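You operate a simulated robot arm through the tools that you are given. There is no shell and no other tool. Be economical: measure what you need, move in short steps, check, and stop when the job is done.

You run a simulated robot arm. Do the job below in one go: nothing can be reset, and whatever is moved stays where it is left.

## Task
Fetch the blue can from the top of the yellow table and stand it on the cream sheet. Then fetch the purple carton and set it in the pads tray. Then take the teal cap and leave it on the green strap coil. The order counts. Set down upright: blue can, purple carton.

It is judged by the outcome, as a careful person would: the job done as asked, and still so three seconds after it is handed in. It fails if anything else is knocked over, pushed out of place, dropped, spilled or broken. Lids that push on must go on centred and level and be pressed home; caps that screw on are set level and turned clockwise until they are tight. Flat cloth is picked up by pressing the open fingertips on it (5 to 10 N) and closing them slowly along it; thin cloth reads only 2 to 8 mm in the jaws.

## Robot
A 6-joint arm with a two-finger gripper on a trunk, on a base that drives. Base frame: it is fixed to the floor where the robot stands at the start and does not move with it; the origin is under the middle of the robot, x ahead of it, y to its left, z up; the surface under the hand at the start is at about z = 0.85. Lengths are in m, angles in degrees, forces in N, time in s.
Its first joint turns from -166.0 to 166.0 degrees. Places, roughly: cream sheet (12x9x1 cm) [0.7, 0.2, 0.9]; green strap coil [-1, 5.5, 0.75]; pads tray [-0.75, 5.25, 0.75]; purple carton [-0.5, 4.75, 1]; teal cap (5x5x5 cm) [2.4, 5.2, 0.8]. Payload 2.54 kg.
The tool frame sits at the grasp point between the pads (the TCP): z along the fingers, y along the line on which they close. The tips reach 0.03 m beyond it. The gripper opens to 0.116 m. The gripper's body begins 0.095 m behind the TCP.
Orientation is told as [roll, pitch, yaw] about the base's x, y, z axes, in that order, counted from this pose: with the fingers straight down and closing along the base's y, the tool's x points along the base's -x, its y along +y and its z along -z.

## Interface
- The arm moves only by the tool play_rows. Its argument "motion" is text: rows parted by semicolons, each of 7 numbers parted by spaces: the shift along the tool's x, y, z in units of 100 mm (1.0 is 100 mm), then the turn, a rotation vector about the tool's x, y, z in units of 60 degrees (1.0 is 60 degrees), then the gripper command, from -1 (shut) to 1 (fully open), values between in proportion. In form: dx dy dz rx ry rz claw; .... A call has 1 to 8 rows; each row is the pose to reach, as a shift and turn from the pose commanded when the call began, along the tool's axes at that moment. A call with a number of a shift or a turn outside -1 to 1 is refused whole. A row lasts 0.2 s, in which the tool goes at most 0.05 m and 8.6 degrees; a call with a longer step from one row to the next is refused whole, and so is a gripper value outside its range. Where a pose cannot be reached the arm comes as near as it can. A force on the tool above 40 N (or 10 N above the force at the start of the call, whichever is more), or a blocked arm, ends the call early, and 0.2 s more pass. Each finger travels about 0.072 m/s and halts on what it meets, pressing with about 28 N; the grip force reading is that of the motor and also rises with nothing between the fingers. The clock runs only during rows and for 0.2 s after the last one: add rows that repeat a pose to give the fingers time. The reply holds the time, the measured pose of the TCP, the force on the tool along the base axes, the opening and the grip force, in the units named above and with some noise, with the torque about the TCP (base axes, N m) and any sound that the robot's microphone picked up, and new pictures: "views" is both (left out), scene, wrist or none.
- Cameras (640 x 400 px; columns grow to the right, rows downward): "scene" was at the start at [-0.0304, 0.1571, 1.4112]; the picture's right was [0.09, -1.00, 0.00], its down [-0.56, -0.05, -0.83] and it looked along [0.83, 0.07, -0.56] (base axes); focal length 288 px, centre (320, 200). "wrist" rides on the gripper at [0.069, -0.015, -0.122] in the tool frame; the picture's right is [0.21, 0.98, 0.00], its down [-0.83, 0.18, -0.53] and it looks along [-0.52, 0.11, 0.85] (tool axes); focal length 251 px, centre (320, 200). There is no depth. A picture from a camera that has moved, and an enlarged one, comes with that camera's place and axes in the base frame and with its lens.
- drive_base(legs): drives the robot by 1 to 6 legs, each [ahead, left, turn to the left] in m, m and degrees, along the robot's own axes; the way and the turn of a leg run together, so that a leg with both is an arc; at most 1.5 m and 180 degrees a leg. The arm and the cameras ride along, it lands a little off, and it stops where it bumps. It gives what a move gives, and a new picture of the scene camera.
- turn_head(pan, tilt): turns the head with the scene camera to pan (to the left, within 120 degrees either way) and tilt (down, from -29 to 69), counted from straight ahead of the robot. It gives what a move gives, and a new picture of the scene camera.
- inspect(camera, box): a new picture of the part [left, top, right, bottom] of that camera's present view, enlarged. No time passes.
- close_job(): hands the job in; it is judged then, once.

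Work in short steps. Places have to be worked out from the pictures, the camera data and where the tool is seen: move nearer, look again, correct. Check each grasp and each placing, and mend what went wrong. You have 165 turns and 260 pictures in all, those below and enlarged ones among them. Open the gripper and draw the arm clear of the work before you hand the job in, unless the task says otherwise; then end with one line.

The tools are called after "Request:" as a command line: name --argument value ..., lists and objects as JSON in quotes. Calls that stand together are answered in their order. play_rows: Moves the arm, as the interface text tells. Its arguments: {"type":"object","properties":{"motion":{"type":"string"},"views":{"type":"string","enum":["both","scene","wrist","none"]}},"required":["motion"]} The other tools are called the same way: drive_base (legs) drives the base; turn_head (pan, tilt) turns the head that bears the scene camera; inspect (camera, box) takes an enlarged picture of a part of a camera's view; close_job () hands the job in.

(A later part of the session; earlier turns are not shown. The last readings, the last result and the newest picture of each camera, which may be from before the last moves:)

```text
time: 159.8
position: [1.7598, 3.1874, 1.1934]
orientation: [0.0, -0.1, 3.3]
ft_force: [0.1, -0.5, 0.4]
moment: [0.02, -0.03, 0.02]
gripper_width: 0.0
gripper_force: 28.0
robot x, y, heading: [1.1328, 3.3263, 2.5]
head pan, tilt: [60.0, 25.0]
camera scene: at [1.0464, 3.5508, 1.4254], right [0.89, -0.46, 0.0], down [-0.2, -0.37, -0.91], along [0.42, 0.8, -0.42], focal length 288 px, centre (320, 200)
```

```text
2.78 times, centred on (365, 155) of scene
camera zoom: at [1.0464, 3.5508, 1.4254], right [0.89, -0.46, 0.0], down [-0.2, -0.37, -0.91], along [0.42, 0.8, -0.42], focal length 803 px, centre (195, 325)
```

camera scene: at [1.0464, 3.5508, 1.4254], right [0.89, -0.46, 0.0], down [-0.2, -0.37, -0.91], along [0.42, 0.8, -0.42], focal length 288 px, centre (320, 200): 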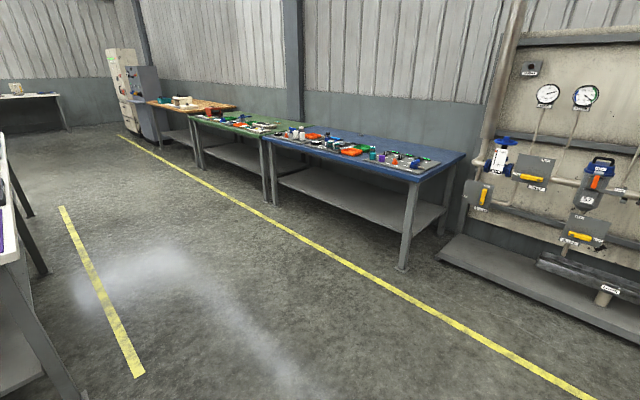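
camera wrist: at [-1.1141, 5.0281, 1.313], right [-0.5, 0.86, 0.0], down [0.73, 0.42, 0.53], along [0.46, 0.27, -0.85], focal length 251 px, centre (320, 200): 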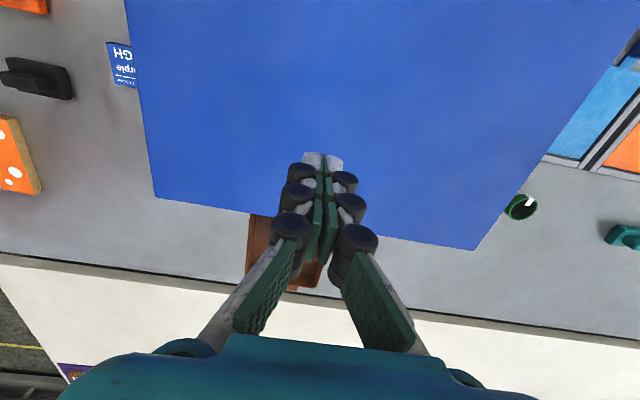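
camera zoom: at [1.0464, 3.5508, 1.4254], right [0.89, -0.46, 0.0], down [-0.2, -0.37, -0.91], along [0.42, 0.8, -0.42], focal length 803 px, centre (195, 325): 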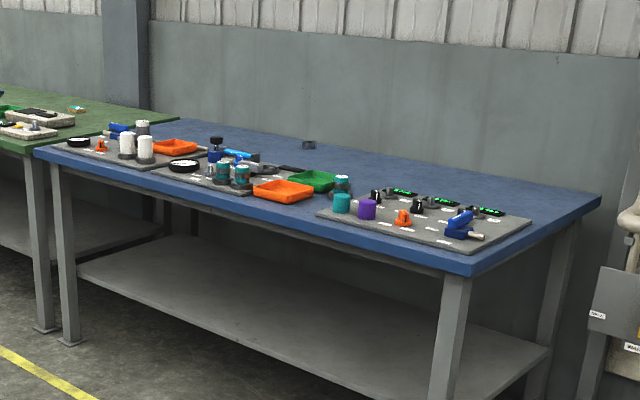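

The teal cap is on the blue table near its front edge, next to a purple one, about (2.25, 5.06). Drive over, facing the table squarely.

Request:
drive_base --legs '[[0, 0, 13.5], [0, 1.36, 0], [0.65, 0, 0]]'

Request:
turn_head --pan 5 --tilt 35

```text
time: 167.2
position: [1.3995, 4.6439, 1.1947]
orientation: [-0.1, 0.0, 17.9]
ft_force: [0.6, -0.2, 0.5]
moment: [0.01, 0.01, 0.02]
gripper_width: 0.0
gripper_force: 27.5
robot x, y, heading: [0.7547, 4.6145, 17.0]
head pan, tilt: [60.0, 25.0]
stopped in leg 2: the robot was blocked; the commanded pose is now the measured one
camera scene: at [0.6176, 4.8156, 1.4254], right [0.97, -0.23, 0.0], down [-0.1, -0.41, -0.91], along [0.21, 0.88, -0.42], focal length 288 px, centre (320, 200)
```

scene: 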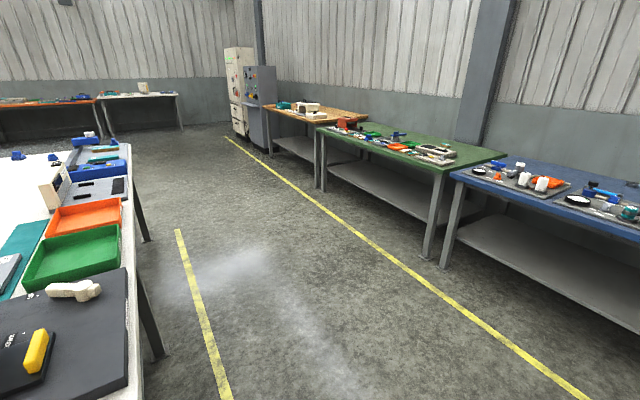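

```text
time: 168.5
position: [1.4013, 4.6425, 1.1934]
orientation: [-0.1, 0.0, 17.8]
ft_force: [0.6, 0.6, -0.3]
moment: [-0.01, 0.01, -0.02]
gripper_width: 0.0
gripper_force: 27.9
robot x, y, heading: [0.7513, 4.6173, 16.9]
head pan, tilt: [5.0, 35.0]
camera scene: at [0.6784, 4.7588, 1.4097], right [0.37, -0.93, 0.0], down [-0.53, -0.21, -0.82], along [0.76, 0.31, -0.57], focal length 288 px, centre (320, 200)
```

scene: 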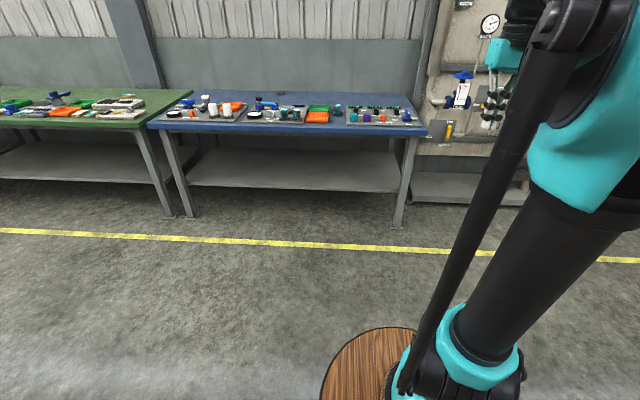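

The base touched the white table's corner and stopped; things on it look in place. Pull forward away from it toward the blue table.

Request:
drive_base --legs '[[0.6, -0.02, 0], [0.15, 0.05, 0]]'

Request:
turn_head --pan 100 --tilt 25

Request:
turn_head --pan 8 --tilt 45

```text
time: 172.9
position: [2.1156, 4.8922, 1.1955]
orientation: [0.1, 0.0, 17.9]
ft_force: [0.1, -0.1, -0.1]
moment: [0.04, 0.0, 0.0]
gripper_width: 0.0003
gripper_force: 27.4
robot x, y, heading: [1.4684, 4.8655, 16.9]
head pan, tilt: [5.0, 35.0]
camera scene: at [1.3939, 5.0082, 1.4097], right [0.37, -0.93, 0.0], down [-0.53, -0.21, -0.82], along [0.76, 0.31, -0.57], focal length 288 px, centre (320, 200)
```

scene: 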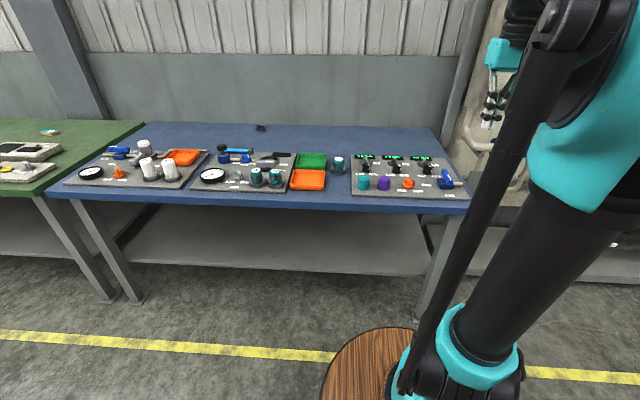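

```text
time: 174.6
position: [2.1158, 4.8941, 1.1927]
orientation: [0.0, 0.0, 17.9]
ft_force: [-0.6, 0.0, -0.6]
moment: [0.0, 0.01, 0.01]
gripper_width: 0.0001
gripper_force: 27.7
robot x, y, heading: [1.4705, 4.8692, 17.0]
head pan, tilt: [100.0, 25.0]
camera scene: at [1.2704, 5.0574, 1.4254], right [0.89, 0.45, 0.0], down [0.19, -0.38, -0.91], along [-0.41, 0.81, -0.42], focal length 288 px, centre (320, 200)
```

scene: 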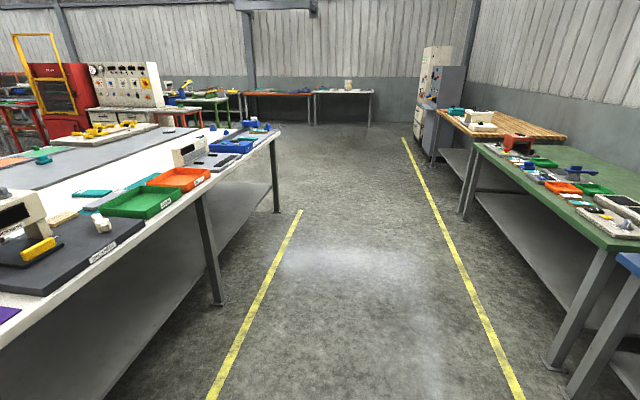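

```text
time: 176.3
position: [2.1166, 4.8933, 1.1931]
orientation: [0.0, 0.0, 17.9]
ft_force: [-0.8, -1.0, 0.8]
moment: [-0.02, 0.0, 0.03]
gripper_width: 0.0
gripper_force: 28.0
robot x, y, heading: [1.4701, 4.8662, 17.1]
head pan, tilt: [8.0, 45.0]
camera scene: at [1.3859, 5.0096, 1.3949], right [0.42, -0.91, 0.0], down [-0.64, -0.3, -0.71], along [0.64, 0.3, -0.71], focal length 288 px, centre (320, 200)
```

scene: 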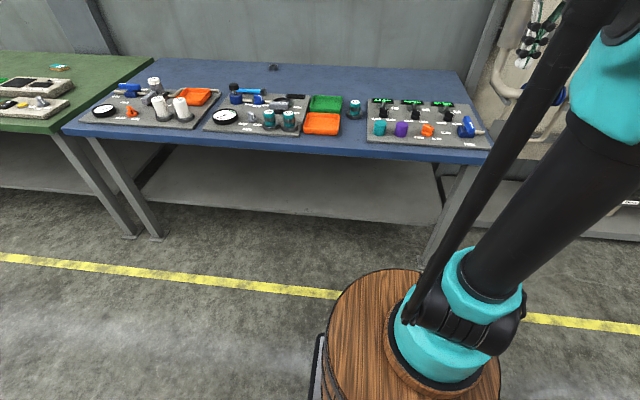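

Request:
inspect --camera "scene" --box '[320, 80, 500, 180]'

Request:
inspect --camera "wrist" --box '[0, 0, 640, 400]'

```text
3.56 times, centred on (410, 130) of scene
camera zoom: at [1.3859, 5.0096, 1.3949], right [0.42, -0.91, 0.0], down [-0.64, -0.3, -0.71], along [0.64, 0.3, -0.71], focal length 1026 px, centre (0, 449)
```

zoom: 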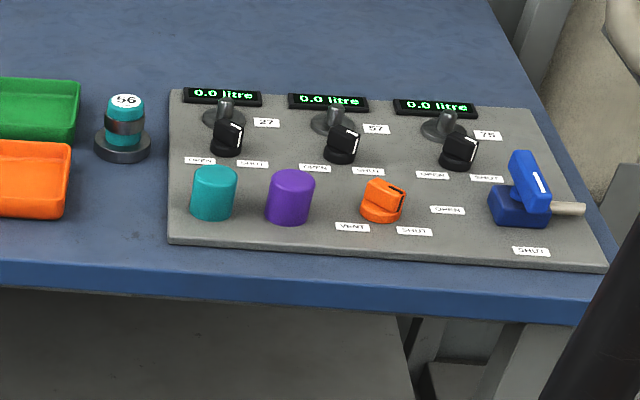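

```text
1.00 times, centred on (320, 200) of wrist (not enlarged: the box is as wide or as high as the picture)
camera zoom: at [2.0547, 4.8565, 1.3131], right [-0.51, 0.86, 0.0], down [0.73, 0.43, 0.53], along [0.46, 0.27, -0.85], focal length 251 px, centre (320, 200)
```

zoom: 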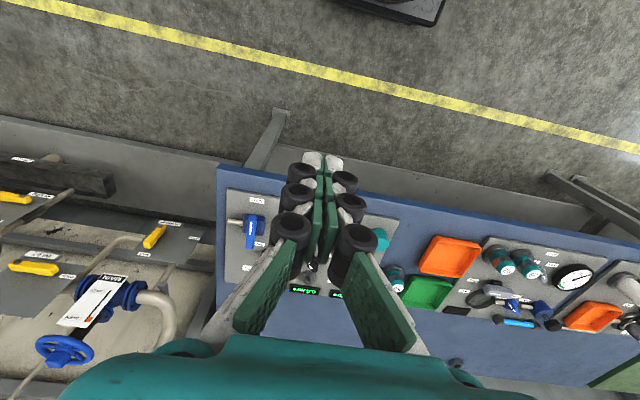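

The teal cap (5 cm) stands on the panel at ≈ (2.24, 5.19), with ~3.5 cm gap to the purple one. Move the open hand above it for a close look.

Request:
play_rows --motion "-0.2 0.3 0 0 0 0 -0.5; -0.4 0.6 0 0 0 0 0; -0.6 0.9 0 0 0 0 0.4" --views "none"

Request:
play_rows --motion "-0.3 0.3 0 0 0 0 0.4; -0.5 0.6 0 0 0 0 0.4; -0.8 0.9 0 0 0 0 0.4; -0.8 0.9 0 0 0 0 0.4" --views "wrist"

```text
time: 177.1
position: [2.1442, 4.9962, 1.1925]
orientation: [0.0, 0.0, 17.8]
ft_force: [-0.1, 0.1, 0.3]
moment: [0.0, 0.0, -0.01]
gripper_width: 0.0812
gripper_force: 0.2
robot x, y, heading: [1.47, 4.865, 16.9]
head pan, tilt: [8.0, 45.0]
```

```text
time: 178.1
position: [2.1937, 5.1087, 1.1914]
orientation: [0.0, 0.0, 18.0]
ft_force: [-0.1, 0.4, 0.8]
moment: [0.01, -0.02, 0.03]
gripper_width: 0.0812
gripper_force: 0.0
robot x, y, heading: [1.4681, 4.8674, 16.8]
head pan, tilt: [8.0, 45.0]
camera wrist: at [2.1323, 5.0716, 1.3114], right [-0.51, 0.86, 0.0], down [0.73, 0.43, 0.53], along [0.46, 0.27, -0.85], focal length 251 px, centre (320, 200)
```

wrist: 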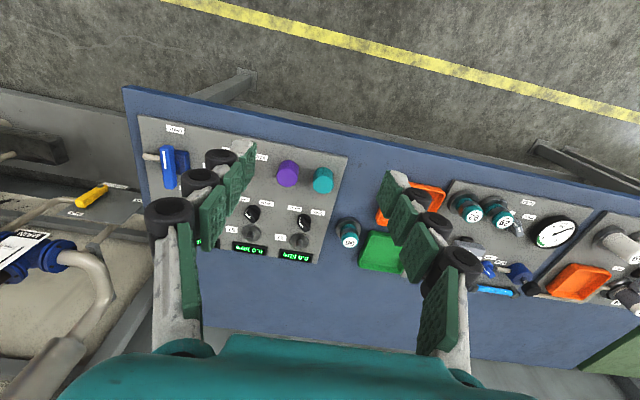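

Triangulation: this table is lower — cap top z≈0.836 at (2.35, 5.21). Drive 0.2 m closer for comfortable reach.

Request:
drive_base --legs '[[0.2, 0, 0]]'

Request:
play_rows --motion "0 0.2 0.3 0 0 0 0.4; 0 0.4 0.6 0 0 0 0.4; 0 0.4 1 0 0 0 0.4; 0 0.4 1 0 0 0 0.4" --views "wrist"

```text
time: 179.7
position: [2.3863, 5.1667, 1.1921]
orientation: [0.0, 0.1, 18.0]
ft_force: [-0.5, 0.3, -0.2]
moment: [0.03, 0.01, 0.01]
gripper_width: 0.081
gripper_force: 0.0
robot x, y, heading: [1.6605, 4.9247, 17.1]
head pan, tilt: [8.0, 45.0]
camera scene: at [1.579, 5.0685, 1.3949], right [0.42, -0.91, 0.0], down [-0.64, -0.3, -0.71], along [0.64, 0.3, -0.71], focal length 288 px, centre (320, 200)
```

scene: 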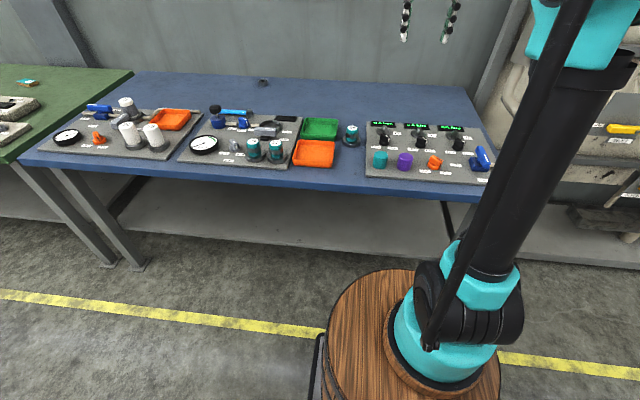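

```text
time: 180.7
position: [2.3745, 5.2039, 1.0929]
orientation: [0.0, 0.0, 18.0]
ft_force: [-0.3, 0.5, 0.3]
moment: [0.03, 0.0, -0.02]
gripper_width: 0.0813
gripper_force: 0.1
robot x, y, heading: [1.662, 4.9276, 16.9]
head pan, tilt: [8.0, 45.0]
camera wrist: at [2.3136, 5.1666, 1.2119], right [-0.51, 0.86, 0.0], down [0.73, 0.43, 0.53], along [0.46, 0.27, -0.85], focal length 251 px, centre (320, 200)
```

wrist: 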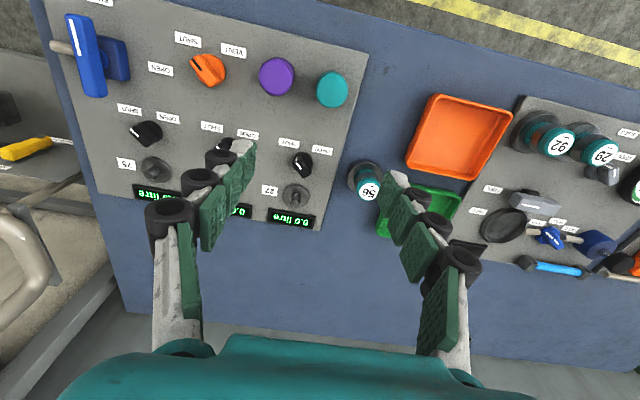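

Cap at (2.353, 5.209), purple only ~3 cm from it. Gripping front-to-back has more room, so I turn the hand 90° (above everything).

Request:
play_rows --motion "0 0 0 0 0 -0.125 0.4; 0 0 0 0 0 -0.25 0.4; 0 0 0 0 0 -0.375 0.4; 0 0 0 0 0 -0.5 0.4; 0 0 0 0 0 -0.625 0.4; 0 0 0 0 0 -0.75 0.4; 0 0 0 0 0 -0.875 0.4; 0 0 0 0 0 -1 0.4" --views "none"

Request:
play_rows --motion "0 0 0 0 0 -0.125 0.4; 0 0 0 0 0 -0.25 0.4; 0 0 0 0 0 -0.375 0.4; 0 0 0 0 0 -0.5 0.4; 0 0 0 0 0 -0.5 0.4" --views "wrist"

```text
time: 182.5
position: [2.3738, 5.2053, 1.0907]
orientation: [0.0, -0.1, 78.1]
ft_force: [0.3, 0.3, 0.8]
moment: [-0.01, -0.02, -0.01]
gripper_width: 0.0809
gripper_force: 0.0
robot x, y, heading: [1.6622, 4.9266, 17.0]
head pan, tilt: [8.0, 45.0]
```

```text
time: 183.7
position: [2.3751, 5.205, 1.0923]
orientation: [0.0, 0.0, 108.0]
ft_force: [0.3, -0.6, 0.4]
moment: [0.02, 0.01, 0.0]
gripper_width: 0.0813
gripper_force: 0.0
robot x, y, heading: [1.6658, 4.9273, 17.1]
head pan, tilt: [8.0, 45.0]
camera wrist: at [2.4103, 5.143, 1.2113], right [-0.86, -0.51, 0.0], down [-0.43, 0.73, 0.53], along [-0.27, 0.46, -0.85], focal length 251 px, centre (320, 200)
```

wrist: 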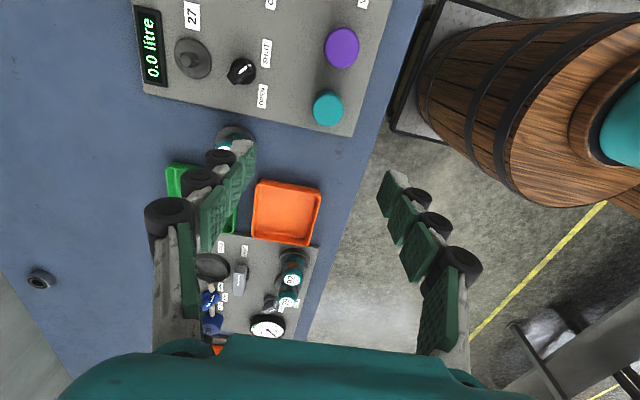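

Cap at ≈ (2.357, 5.208). Align and descend 100 mm.

Request:
play_rows --motion "-0.08 0.16 0.2 0 0 0 0.4; -0.08 0.16 0.6 0 0 0 0.4; -0.08 0.16 1 0 0 0 0.4; -0.08 0.16 1 0 0 0 0.4" --views "wrist"

```text
time: 184.7
position: [2.3577, 5.2103, 0.9921]
orientation: [0.0, 0.1, 108.0]
ft_force: [0.3, -0.3, -0.2]
moment: [-0.04, 0.01, 0.0]
gripper_width: 0.0811
gripper_force: 0.0
robot x, y, heading: [1.6635, 4.9263, 17.1]
head pan, tilt: [8.0, 45.0]
camera wrist: at [2.3931, 5.1463, 1.112], right [-0.86, -0.51, 0.0], down [-0.43, 0.73, 0.53], along [-0.27, 0.46, -0.85], focal length 251 px, centre (320, 200)
```

wrist: 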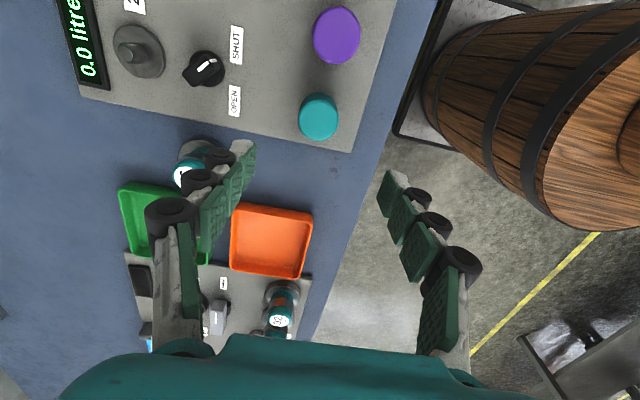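

Centred within a few mm. Descend 100 mm more, watching.

Request:
play_rows --motion "0.02 0 0.3 0 0 0 0.4; 0.02 0 0.6 0 0 0 0.4; 0.02 0 0.9 0 0 0 0.4; 0.02 0 0.9 0 0 0 0.4" --views "both"

```text
time: 185.7
position: [2.3572, 5.2071, 0.9024]
orientation: [0.0, 0.0, 108.0]
ft_force: [0.1, 0.0, 0.0]
moment: [-0.03, 0.01, 0.03]
gripper_width: 0.0813
gripper_force: 0.0
robot x, y, heading: [1.6615, 4.9267, 17.2]
head pan, tilt: [8.0, 45.0]
camera scene: at [1.579, 5.0685, 1.3948], right [0.42, -0.91, 0.0], down [-0.64, -0.3, -0.71], along [0.64, 0.3, -0.71], focal length 288 px, centre (320, 200)
camera wrist: at [2.3928, 5.1447, 1.022], right [-0.86, -0.51, 0.0], down [-0.43, 0.73, 0.53], along [-0.27, 0.46, -0.85], focal length 251 px, centre (320, 200)
```

scene: 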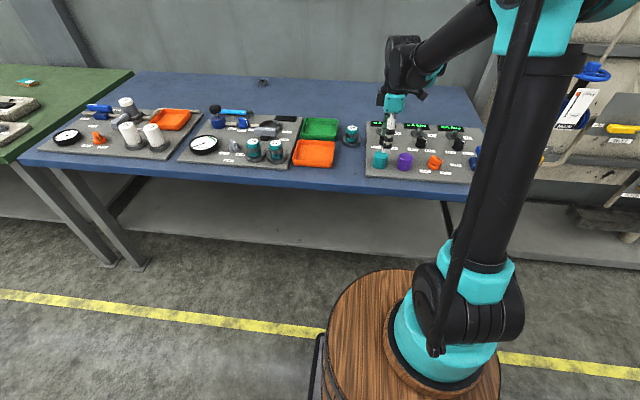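
wrist: 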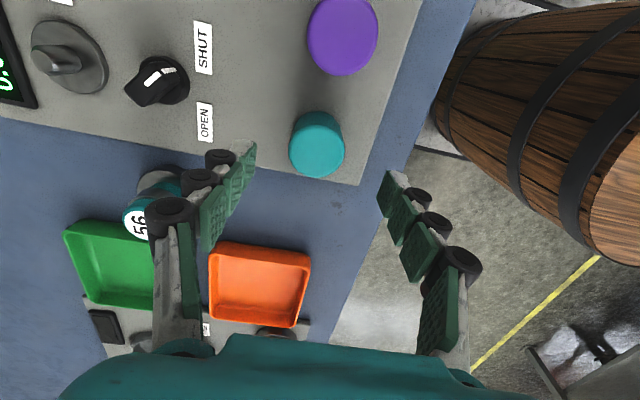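

Cap is between the fingers. Lower 50 mm more and look.

Request:
play_rows --motion "0 0 0.2 0 0 0 0.4; 0 0 0.4 0 0 0 0.4; 0 0 0.5 0 0 0 0.4; 0 0 0.5 0 0 0 0.4" --views "both"

Request:
inspect --camera "scene" --box '[340, 90, 460, 200]'

```text
time: 186.7
position: [2.3577, 5.2058, 0.8526]
orientation: [0.1, 0.0, 108.0]
ft_force: [-0.9, -0.6, -0.7]
moment: [-0.02, -0.01, 0.04]
gripper_width: 0.0816
gripper_force: 0.0
robot x, y, heading: [1.6626, 4.9258, 17.0]
head pan, tilt: [8.0, 45.0]
camera scene: at [1.579, 5.0685, 1.3948], right [0.42, -0.91, 0.0], down [-0.64, -0.3, -0.71], along [0.64, 0.3, -0.71], focal length 288 px, centre (320, 200)
camera wrist: at [2.3934, 5.1444, 0.9714], right [-0.86, -0.51, 0.0], down [-0.43, 0.73, 0.53], along [-0.27, 0.46, -0.85], focal length 251 px, centre (320, 200)
```

scene: 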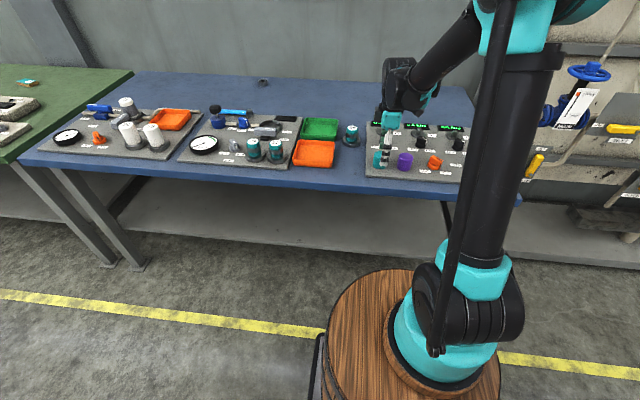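
wrist: 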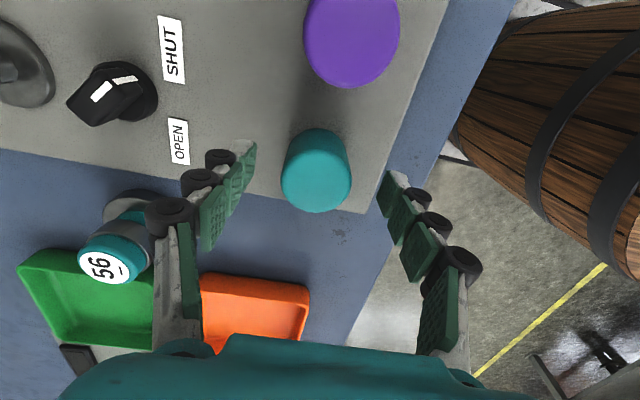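

```text
3.64 times, centred on (400, 145) of scene
camera zoom: at [1.579, 5.0685, 1.3948], right [0.42, -0.91, 0.0], down [-0.64, -0.3, -0.71], along [0.64, 0.3, -0.71], focal length 1049 px, centre (29, 400)
```

zoom: 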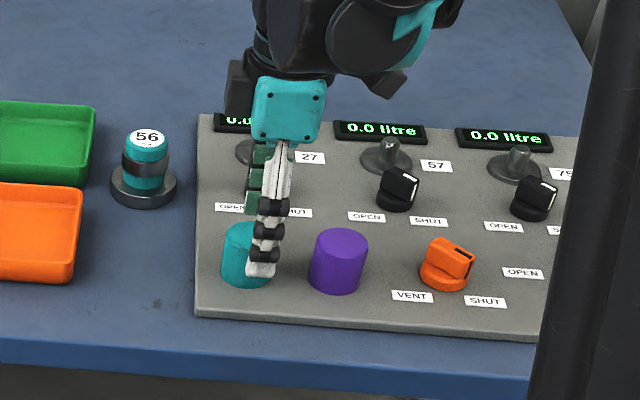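

Cap top z≈0.82, centred. Lower 38 mm with force watch, then close.

Request:
play_rows --motion "0 0 0.15 0 0 0 0.4; 0 0 0.28 0 0 0 0.4; 0 0 0.38 0 0 0 0.4; 0 0 0.38 0 0 0 0.4" --views "wrist"

Request:
inspect --camera "scene" --box '[340, 90, 460, 200]'

```text
time: 187.7
position: [2.3551, 5.2059, 0.8172]
orientation: [0.0, 0.0, 107.9]
ft_force: [-10.2, -4.3, 62.9]
moment: [0.07, 0.53, -0.1]
gripper_width: 0.0773
gripper_force: 37.6
robot x, y, heading: [1.6603, 4.925, 16.9]
head pan, tilt: [8.0, 45.0]
stopped in row 4: the force on the tool passed its limit at 47 N (the readings are from after the stop); the commanded pose is now the measured one
camera wrist: at [2.3914, 5.1438, 0.9363], right [-0.86, -0.51, 0.0], down [-0.43, 0.73, 0.53], along [-0.27, 0.46, -0.85], focal length 251 px, centre (320, 200)
```

wrist: 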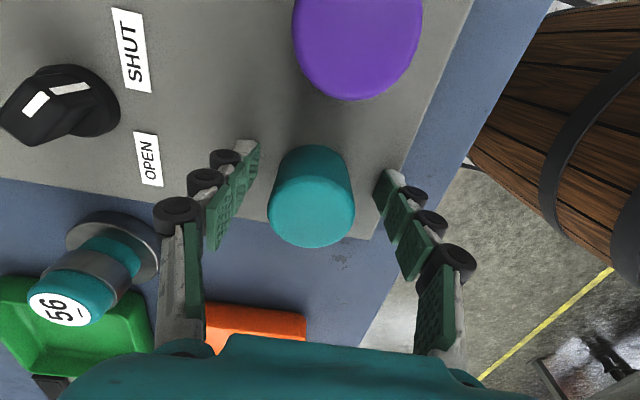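

```text
3.64 times, centred on (400, 145) of scene
camera zoom: at [1.5768, 5.0676, 1.3948], right [0.42, -0.91, 0.0], down [-0.64, -0.3, -0.71], along [0.64, 0.3, -0.71], focal length 1049 px, centre (29, 400)
```

zoom: 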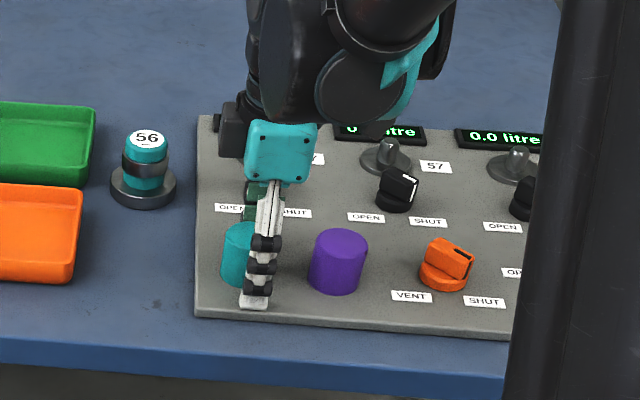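

Tips met the panel at z≈0.787. Rise 7 mm and close on the cap.

Request:
play_rows --motion "0 0 -0.08 0 0 0 0.4; 0 0 -0.08 0 0 0 0.4; 0 0 -0.08 0 0 0 0.1; 0 0 -0.08 0 0 0 -0.1; 0 0 -0.08 0 0 0 -0.3; 0 0 -0.08 0 0 0 -0.6; 0 0 -0.08 0 0 0 -1; 0 0 -0.08 0 0 0 -1" --views "wrist"

```text
time: 189.5
position: [2.3566, 5.2063, 0.8217]
orientation: [-0.1, 0.1, 107.9]
ft_force: [1.4, 0.2, -0.5]
moment: [0.01, 0.05, -0.02]
gripper_width: 0.044
gripper_force: 28.0
robot x, y, heading: [1.6628, 4.9268, 17.1]
head pan, tilt: [8.0, 45.0]
camera wrist: at [2.3926, 5.1445, 0.9414], right [-0.86, -0.51, 0.0], down [-0.43, 0.73, 0.53], along [-0.27, 0.46, -0.85], focal length 251 px, centre (320, 200)
```

wrist: 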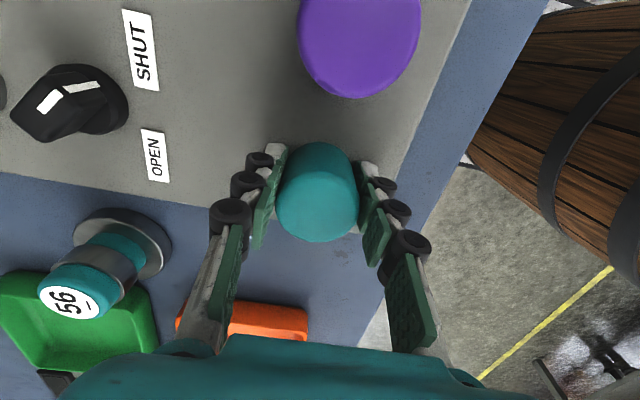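

Gripped at 44 mm. Lift gently and watch the force, in case it is fixed.

Request:
play_rows --motion "0 0 -0.05 0 0 0 -1; 0 0 -0.1 0 0 0 -1; 0 0 -0.2 0 0 0 -1; 0 0 -0.3 0 0 0 -1; 0 0 -0.3 0 0 0 -1" --views "both"

```text
time: 190.7
position: [2.3584, 5.2058, 0.8526]
orientation: [-0.1, 0.1, 108.0]
ft_force: [-0.2, 0.1, -0.7]
moment: [0.02, 0.0, 0.05]
gripper_width: 0.0438
gripper_force: 28.5
robot x, y, heading: [1.6648, 4.9291, 17.0]
head pan, tilt: [8.0, 45.0]
camera scene: at [1.579, 5.0685, 1.3949], right [0.42, -0.91, 0.0], down [-0.64, -0.3, -0.71], along [0.64, 0.3, -0.71], focal length 288 px, centre (320, 200)
camera wrist: at [2.3934, 5.1435, 0.9716], right [-0.86, -0.51, 0.0], down [-0.43, 0.73, 0.53], along [-0.27, 0.46, -0.85], focal length 251 px, centre (320, 200)
```

scene: 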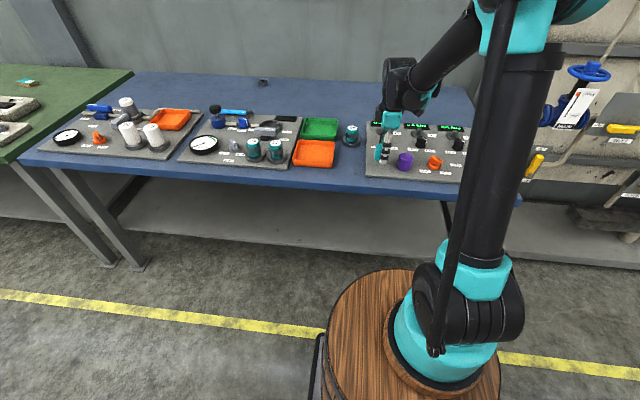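
wrist: 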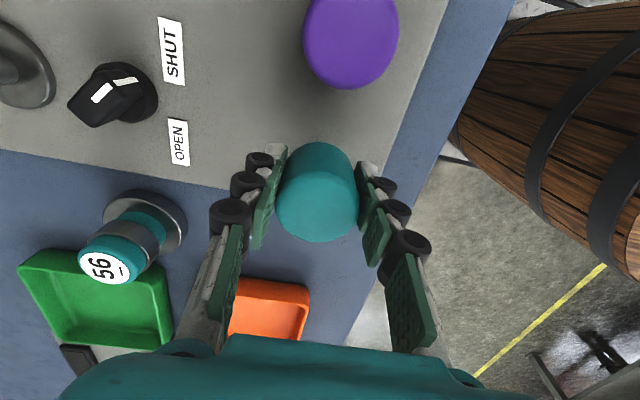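

The cap came free. Raise and retract for the drive back.

Request:
play_rows --motion "0 0 -0.3 0 0 0 -1; 0 0 -0.7 0 0 0 -1; 0 0 -1 0 0 0 -1" --views "none"

Request:
play_rows --motion "0 0 -0.4 0 0 0 -1; 0 0 -0.8 0 0 0 -1; 0 0 -1 0 0 0 -1" --views "none"

Request:
play_rows --motion "0 0 -0.4 0 0 0 -1; 0 0 -0.8 0 0 0 -1; 0 0.3 -1 0 0 0 -1; 0 0.7 -1 0 0 0 -1; 0 1 -1 0 0 0 -1" --views "none"

Request:
play_rows --motion "0.2 0.3 0 0 0 0 -1; 0.4 0.6 0 0 0 0 -1; 0.6 0.9 0 0 0 0 -1; 0.6 0.9 0 0 0 0 -1" --views "both"

```text
time: 191.5
position: [2.3569, 5.2074, 0.954]
orientation: [0.2, 0.0, 108.0]
ft_force: [-0.3, 1.4, -0.8]
moment: [0.0, 0.02, 0.0]
gripper_width: 0.0439
gripper_force: 28.0
robot x, y, heading: [1.664, 4.9274, 16.7]
head pan, tilt: [8.0, 45.0]
```

```text
time: 192.3
position: [2.3567, 5.2088, 1.0532]
orientation: [0.0, 0.0, 108.0]
ft_force: [0.6, 0.6, -0.3]
moment: [0.0, 0.01, 0.01]
gripper_width: 0.0436
gripper_force: 27.9
robot x, y, heading: [1.6611, 4.9269, 17.1]
head pan, tilt: [8.0, 45.0]
```

```text
time: 193.5
position: [2.2617, 5.1752, 1.1527]
orientation: [0.0, 0.0, 108.1]
ft_force: [0.8, -0.7, -1.1]
moment: [-0.02, 0.05, -0.02]
gripper_width: 0.0438
gripper_force: 28.2
robot x, y, heading: [1.6577, 4.9273, 16.6]
head pan, tilt: [8.0, 45.0]
```

```text
time: 194.5
position: [2.1938, 5.0902, 1.1525]
orientation: [0.0, -0.1, 107.9]
ft_force: [-0.4, 0.7, -0.1]
moment: [0.02, 0.0, -0.02]
gripper_width: 0.0436
gripper_force: 28.3
robot x, y, heading: [1.6623, 4.9264, 17.1]
head pan, tilt: [8.0, 45.0]
camera scene: at [1.579, 5.0685, 1.3949], right [0.42, -0.91, 0.0], down [-0.64, -0.3, -0.71], along [0.64, 0.3, -0.71], focal length 288 px, centre (320, 200)
camera wrist: at [2.2302, 5.0275, 1.2718], right [-0.86, -0.51, 0.0], down [-0.43, 0.73, 0.53], along [-0.27, 0.46, -0.85], focal length 251 px, centre (320, 200)
```

scene: 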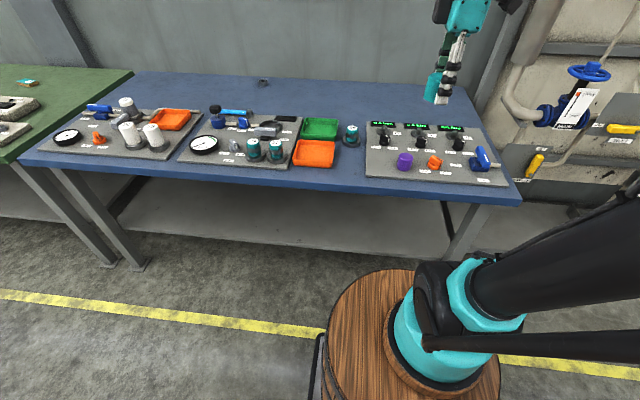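
wrist: 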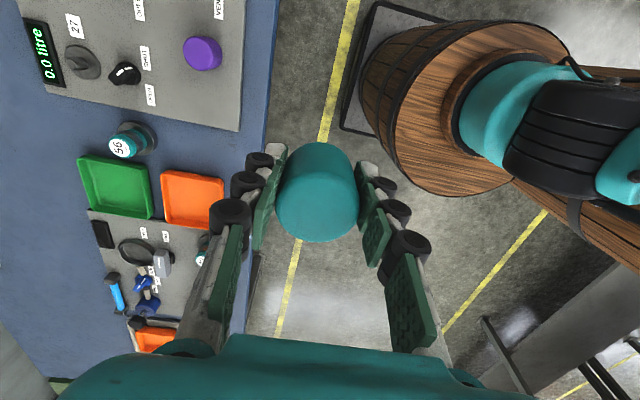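

Drive back: step right along the table, straighten, then reverse through the passage.

Request:
drive_base --legs '[[-0.15, 0, 0], [0, -1.5, 0], [0, -0.2, 0], [0, 0, -17]]'

```text
time: 205.0
position: [2.5576, 3.2748, 1.1523]
orientation: [0.0, 0.0, 90.6]
ft_force: [0.2, -1.1, 0.1]
moment: [0.03, -0.01, 0.01]
gripper_width: 0.0439
gripper_force: 28.2
robot x, y, heading: [2.0024, 3.2804, -0.4]
head pan, tilt: [8.0, 45.0]
camera scene: at [1.9643, 3.4394, 1.3949], right [0.13, -0.99, 0.0], down [-0.7, -0.09, -0.71], along [0.7, 0.09, -0.71], focal length 288 px, centre (320, 200)
```

scene: 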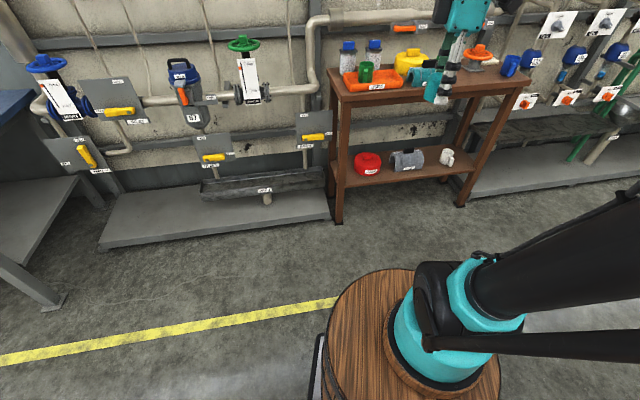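

Reverse west through the gap.

Request:
drive_base --legs '[[-1.5, 0, 0.4], [-1.5, 0, 0], [-1.2, 0, 0]]'

```text
time: 225.2
position: [-1.6579, 3.3692, 1.1523]
orientation: [0.0, 0.0, 90.4]
ft_force: [-0.3, -0.3, -1.1]
moment: [-0.01, -0.05, 0.02]
gripper_width: 0.0436
gripper_force: 27.7
robot x, y, heading: [-2.2128, 3.3717, -0.6]
head pan, tilt: [8.0, 45.0]
camera scene: at [-2.251, 3.5353, 1.3949], right [0.13, -0.99, 0.0], down [-0.7, -0.09, -0.71], along [0.7, 0.09, -0.71], focal length 288 px, centre (320, 200)
```

scene: 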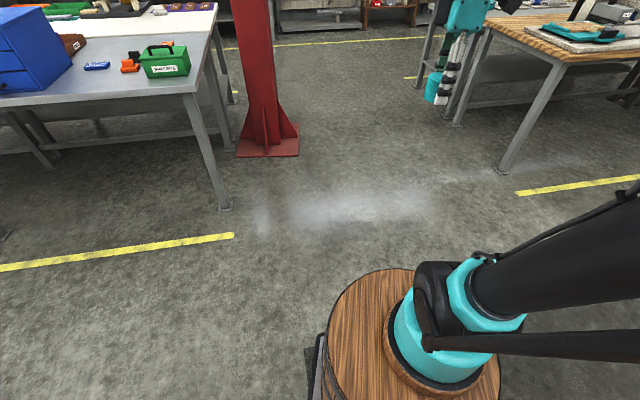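

Slide left along the table's west side, turn to face it and close in beside the coil.

Request:
drive_base --legs '[[0, 1.5, 0], [-0.03, 0.32, 0], [0, 0, 17.6], [0.38, 0, 0]]'

Request:
turn_head --pan 10 --tilt 42

```text
time: 237.3
position: [-1.3429, 5.4542, 1.1517]
orientation: [-0.1, 0.1, 108.0]
ft_force: [0.0, 0.0, -0.4]
moment: [-0.02, 0.01, 0.02]
gripper_width: 0.044
gripper_force: 27.9
robot x, y, heading: [-1.878, 5.2902, 17.0]
head pan, tilt: [8.0, 45.0]
camera scene: at [-1.9589, 5.432, 1.3949], right [0.42, -0.91, 0.0], down [-0.64, -0.3, -0.71], along [0.64, 0.3, -0.71], focal length 288 px, centre (320, 200)
```

scene: 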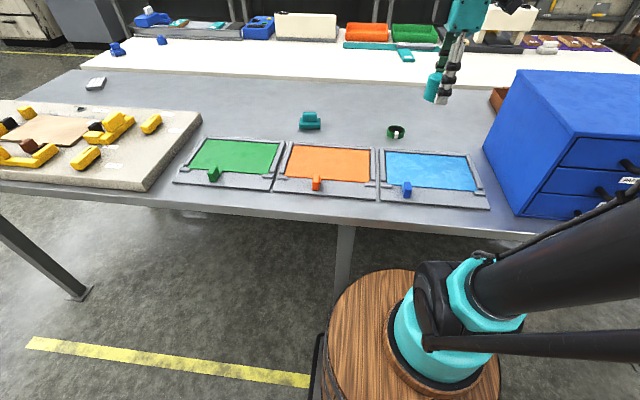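

```text
time: 237.9
position: [-1.3439, 5.4541, 1.1519]
orientation: [-0.1, 0.0, 108.0]
ft_force: [0.4, 0.2, -0.7]
moment: [-0.02, 0.02, 0.0]
gripper_width: 0.0438
gripper_force: 27.7
robot x, y, heading: [-1.8748, 5.2925, 17.1]
head pan, tilt: [10.0, 42.0]
camera scene: at [-1.9581, 5.4356, 1.3992], right [0.45, -0.89, 0.0], down [-0.6, -0.3, -0.74], along [0.66, 0.34, -0.67], focal length 288 px, centre (320, 200)
```

scene: 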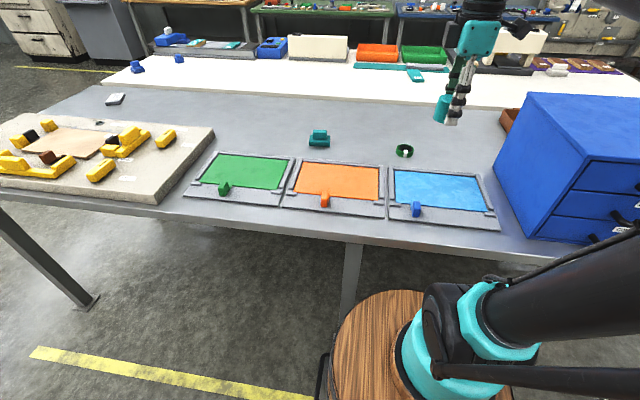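

Coil ≈ (−1.05, 5.57). Move the hand above it.

Request:
play_rows --motion "0 -0.4 0 0 0 0 -1; 0 -0.8 0 0 0 0 -1; 0 -1 0 0 0 0 -1" --views "none"

Request:
play_rows --motion "0 -0.4 0 0 0 0 -1; 0 -0.8 0 0 0 0 -1; 0 -1 0 0 0 0 -1" --views "none"

Request:
play_rows --motion "-0.1 -0.4 0.1 0 0 0 -1; -0.2 -0.8 0.3 0 0 0 -1; -0.2 -1 0.5 0 0 0 -1; -0.2 -1 0.5 0 0 0 -1" --views "both"

```text
time: 238.7
position: [-1.2465, 5.4856, 1.1534]
orientation: [0.0, 0.1, 108.0]
ft_force: [-0.8, -0.6, 0.0]
moment: [0.0, -0.03, 0.02]
gripper_width: 0.044
gripper_force: 28.0
robot x, y, heading: [-1.8741, 5.2895, 17.0]
head pan, tilt: [10.0, 42.0]
```

```text
time: 239.5
position: [-1.152, 5.5136, 1.1536]
orientation: [-0.1, 0.0, 108.0]
ft_force: [-1.1, 0.6, -0.6]
moment: [0.03, -0.03, -0.03]
gripper_width: 0.0438
gripper_force: 28.0
robot x, y, heading: [-1.8774, 5.2914, 17.1]
head pan, tilt: [10.0, 42.0]
```

```text
time: 240.5
position: [-1.0633, 5.5646, 1.1027]
orientation: [0.1, 0.0, 108.0]
ft_force: [-0.7, -0.1, -0.4]
moment: [0.0, -0.06, 0.01]
gripper_width: 0.0437
gripper_force: 27.9
robot x, y, heading: [-1.876, 5.2909, 16.9]
head pan, tilt: [10.0, 42.0]
camera scene: at [-1.9582, 5.4356, 1.3992], right [0.45, -0.89, 0.0], down [-0.6, -0.3, -0.74], along [0.66, 0.34, -0.67], focal length 288 px, centre (320, 200)
camera wrist: at [-1.0283, 5.5016, 1.2223], right [-0.86, -0.51, 0.0], down [-0.43, 0.73, 0.53], along [-0.27, 0.46, -0.85], focal length 251 px, centre (320, 200)
```

scene: 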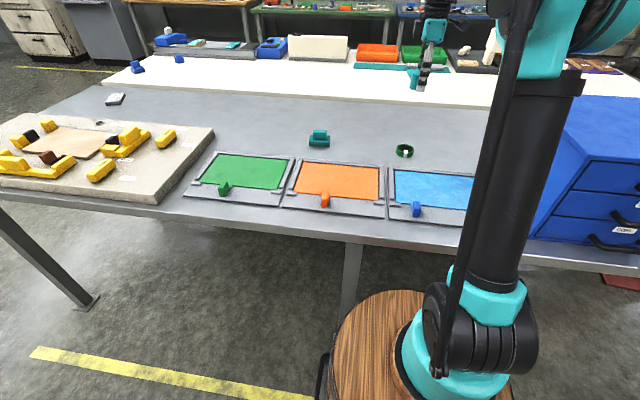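
wrist: 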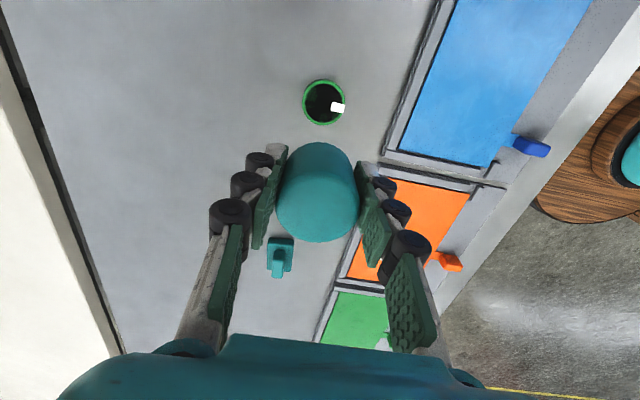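

Request:
inspect --camera "wrist" --box '[280, 60, 376, 120]'

```text
6.67 times, centred on (328, 90) of wrist
camera zoom: at [-1.0283, 5.5016, 1.2223], right [-0.86, -0.51, 0.0], down [-0.43, 0.73, 0.53], along [-0.27, 0.46, -0.85], focal length 1676 px, centre (267, 933)
```

zoom: 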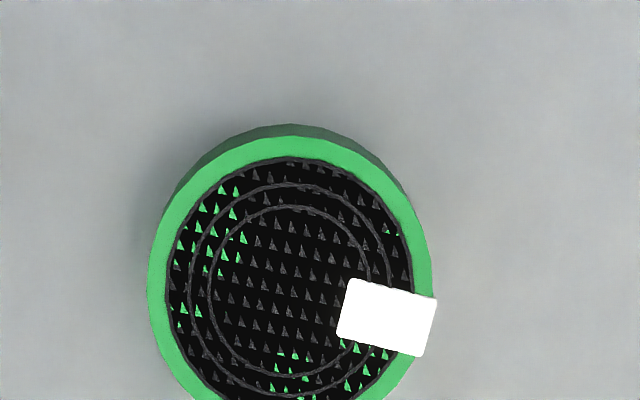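

The coil is a flat-topped roll ~58 mm wide at ≈ (−1.067, 5.559). Descend 100 mm over it.

Request:
play_rows --motion "0.03 0.05 0.3 0 0 0 -1; 0.03 0.05 0.6 0 0 0 -1; 0.03 0.05 1 0 0 0 -1; 0.03 0.05 1 0 0 0 -1" --views "wrist"

Request:
inspect --camera "scene" --box '[360, 80, 480, 180]'

```text
time: 241.5
position: [-1.0674, 5.5607, 1.0022]
orientation: [0.0, 0.1, 108.0]
ft_force: [0.1, -0.5, -0.6]
moment: [-0.02, 0.0, -0.02]
gripper_width: 0.0438
gripper_force: 28.0
robot x, y, heading: [-1.8755, 5.2901, 16.8]
head pan, tilt: [10.0, 42.0]
camera wrist: at [-1.0323, 5.4976, 1.1208], right [-0.86, -0.51, 0.0], down [-0.43, 0.73, 0.53], along [-0.27, 0.46, -0.85], focal length 251 px, centre (320, 200)
```

wrist: 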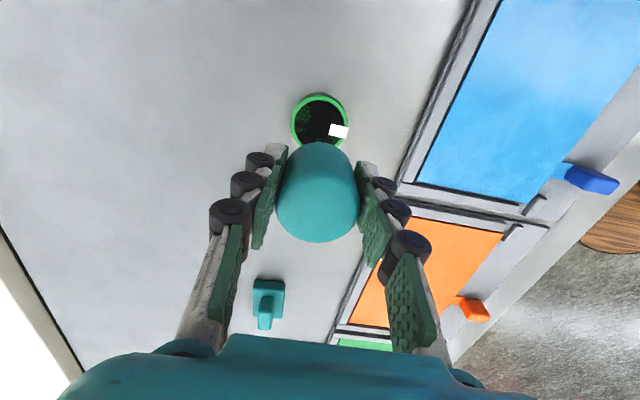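

```text
4.00 times, centred on (420, 130) of scene
camera zoom: at [-1.9581, 5.4357, 1.3992], right [0.45, -0.89, 0.0], down [-0.6, -0.3, -0.74], along [0.66, 0.34, -0.67], focal length 1154 px, centre (-80, 480)
```

zoom: 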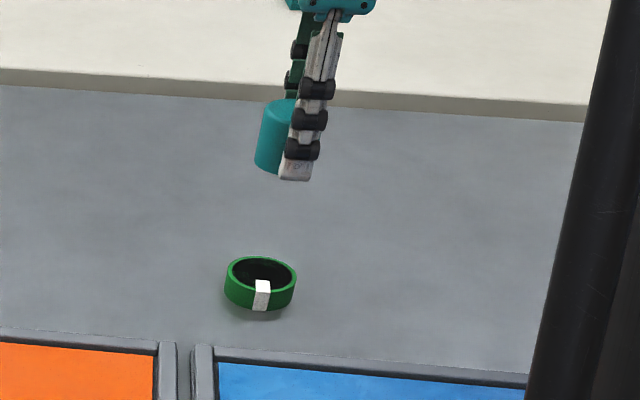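

Aligned to within ~3 mm. Lower to just above the coil (cap bottom is ~35 mm below the TCP).

Request:
play_rows --motion "0.02 0.01 0.3 0 0 0 -1; 0.02 0.01 0.6 0 0 0 -1; 0.02 0.01 0.85 0 0 0 -1; 0.02 0.01 0.85 0 0 0 -1" --views "wrist"

Request:
inspect --camera "scene" --box '[360, 80, 480, 180]'

```text
time: 242.5
position: [-1.0679, 5.5587, 0.9169]
orientation: [0.1, -0.1, 107.9]
ft_force: [-0.6, 0.2, 0.3]
moment: [0.0, 0.07, -0.01]
gripper_width: 0.0442
gripper_force: 27.5
robot x, y, heading: [-1.8738, 5.2926, 16.9]
head pan, tilt: [10.0, 42.0]
camera wrist: at [-1.0322, 5.4961, 1.0362], right [-0.86, -0.51, 0.0], down [-0.43, 0.73, 0.53], along [-0.27, 0.46, -0.85], focal length 251 px, centre (320, 200)
```

wrist: 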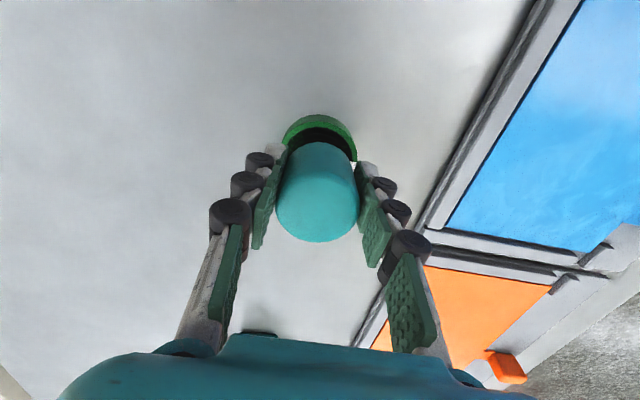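

```text
4.00 times, centred on (420, 130) of scene
camera zoom: at [-1.9581, 5.4357, 1.3992], right [0.45, -0.89, 0.0], down [-0.6, -0.3, -0.74], along [0.66, 0.34, -0.67], focal length 1154 px, centre (-80, 480)
```

zoom: 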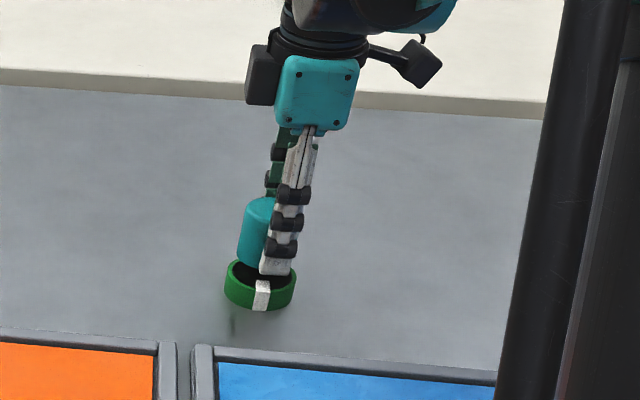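

Nearly over it; shift 3 mm and lower in small steps to contact.

Request:
play_rows --motion "0.03 0 0.06 0 0 0 -1; 0.03 0 0.12 0 0 0 -1; 0.03 0 0.12 0 0 0 -1" --views "none"

Request:
play_rows --motion "0 0 0.03 0 0 0 -1; 0 0 0.06 0 0 0 -1; 0 0 0.06 0 0 0 -1" --views "wrist"

Request:
inspect --camera "scene" --box '[380, 100, 440, 170]'

```text
time: 243.3
position: [-1.0673, 5.5555, 0.904]
orientation: [0.0, 0.0, 108.0]
ft_force: [0.7, 0.1, -0.2]
moment: [0.02, 0.02, 0.0]
gripper_width: 0.044
gripper_force: 28.0
robot x, y, heading: [-1.878, 5.2938, 16.9]
head pan, tilt: [10.0, 42.0]
```

```text
time: 244.1
position: [-1.0676, 5.5546, 0.9001]
orientation: [0.0, 0.0, 107.9]
ft_force: [0.2, -0.4, -0.7]
moment: [0.01, -0.02, -0.02]
gripper_width: 0.0442
gripper_force: 27.6
robot x, y, heading: [-1.8744, 5.2882, 17.3]
head pan, tilt: [10.0, 42.0]
camera wrist: at [-1.0316, 5.4928, 1.0187], right [-0.86, -0.51, 0.0], down [-0.43, 0.73, 0.53], along [-0.27, 0.46, -0.85], focal length 251 px, centre (320, 200)
```

wrist: 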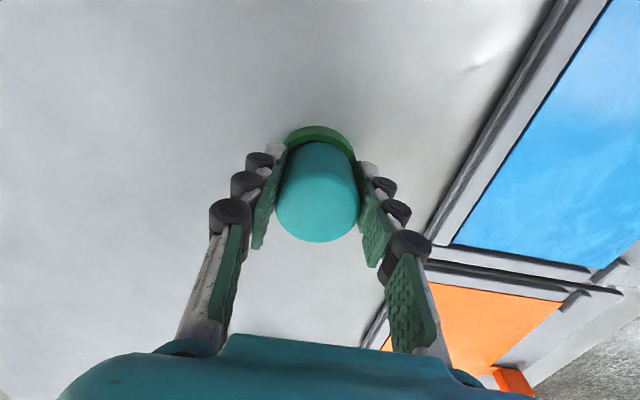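

```text
5.71 times, centred on (410, 135) of scene
camera zoom: at [-1.9581, 5.4357, 1.3992], right [0.45, -0.89, 0.0], down [-0.6, -0.3, -0.74], along [0.66, 0.34, -0.67], focal length 1649 px, centre (-194, 571)
```

zoom: 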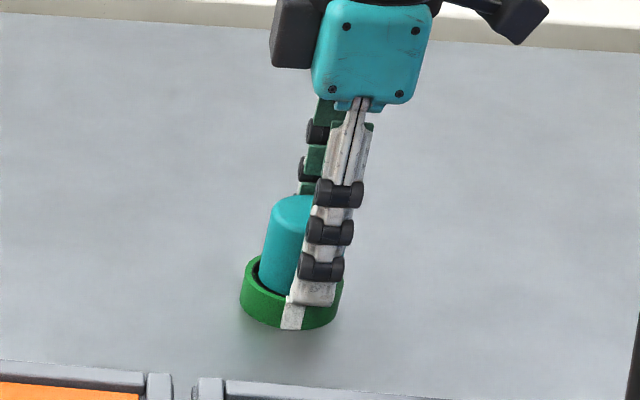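

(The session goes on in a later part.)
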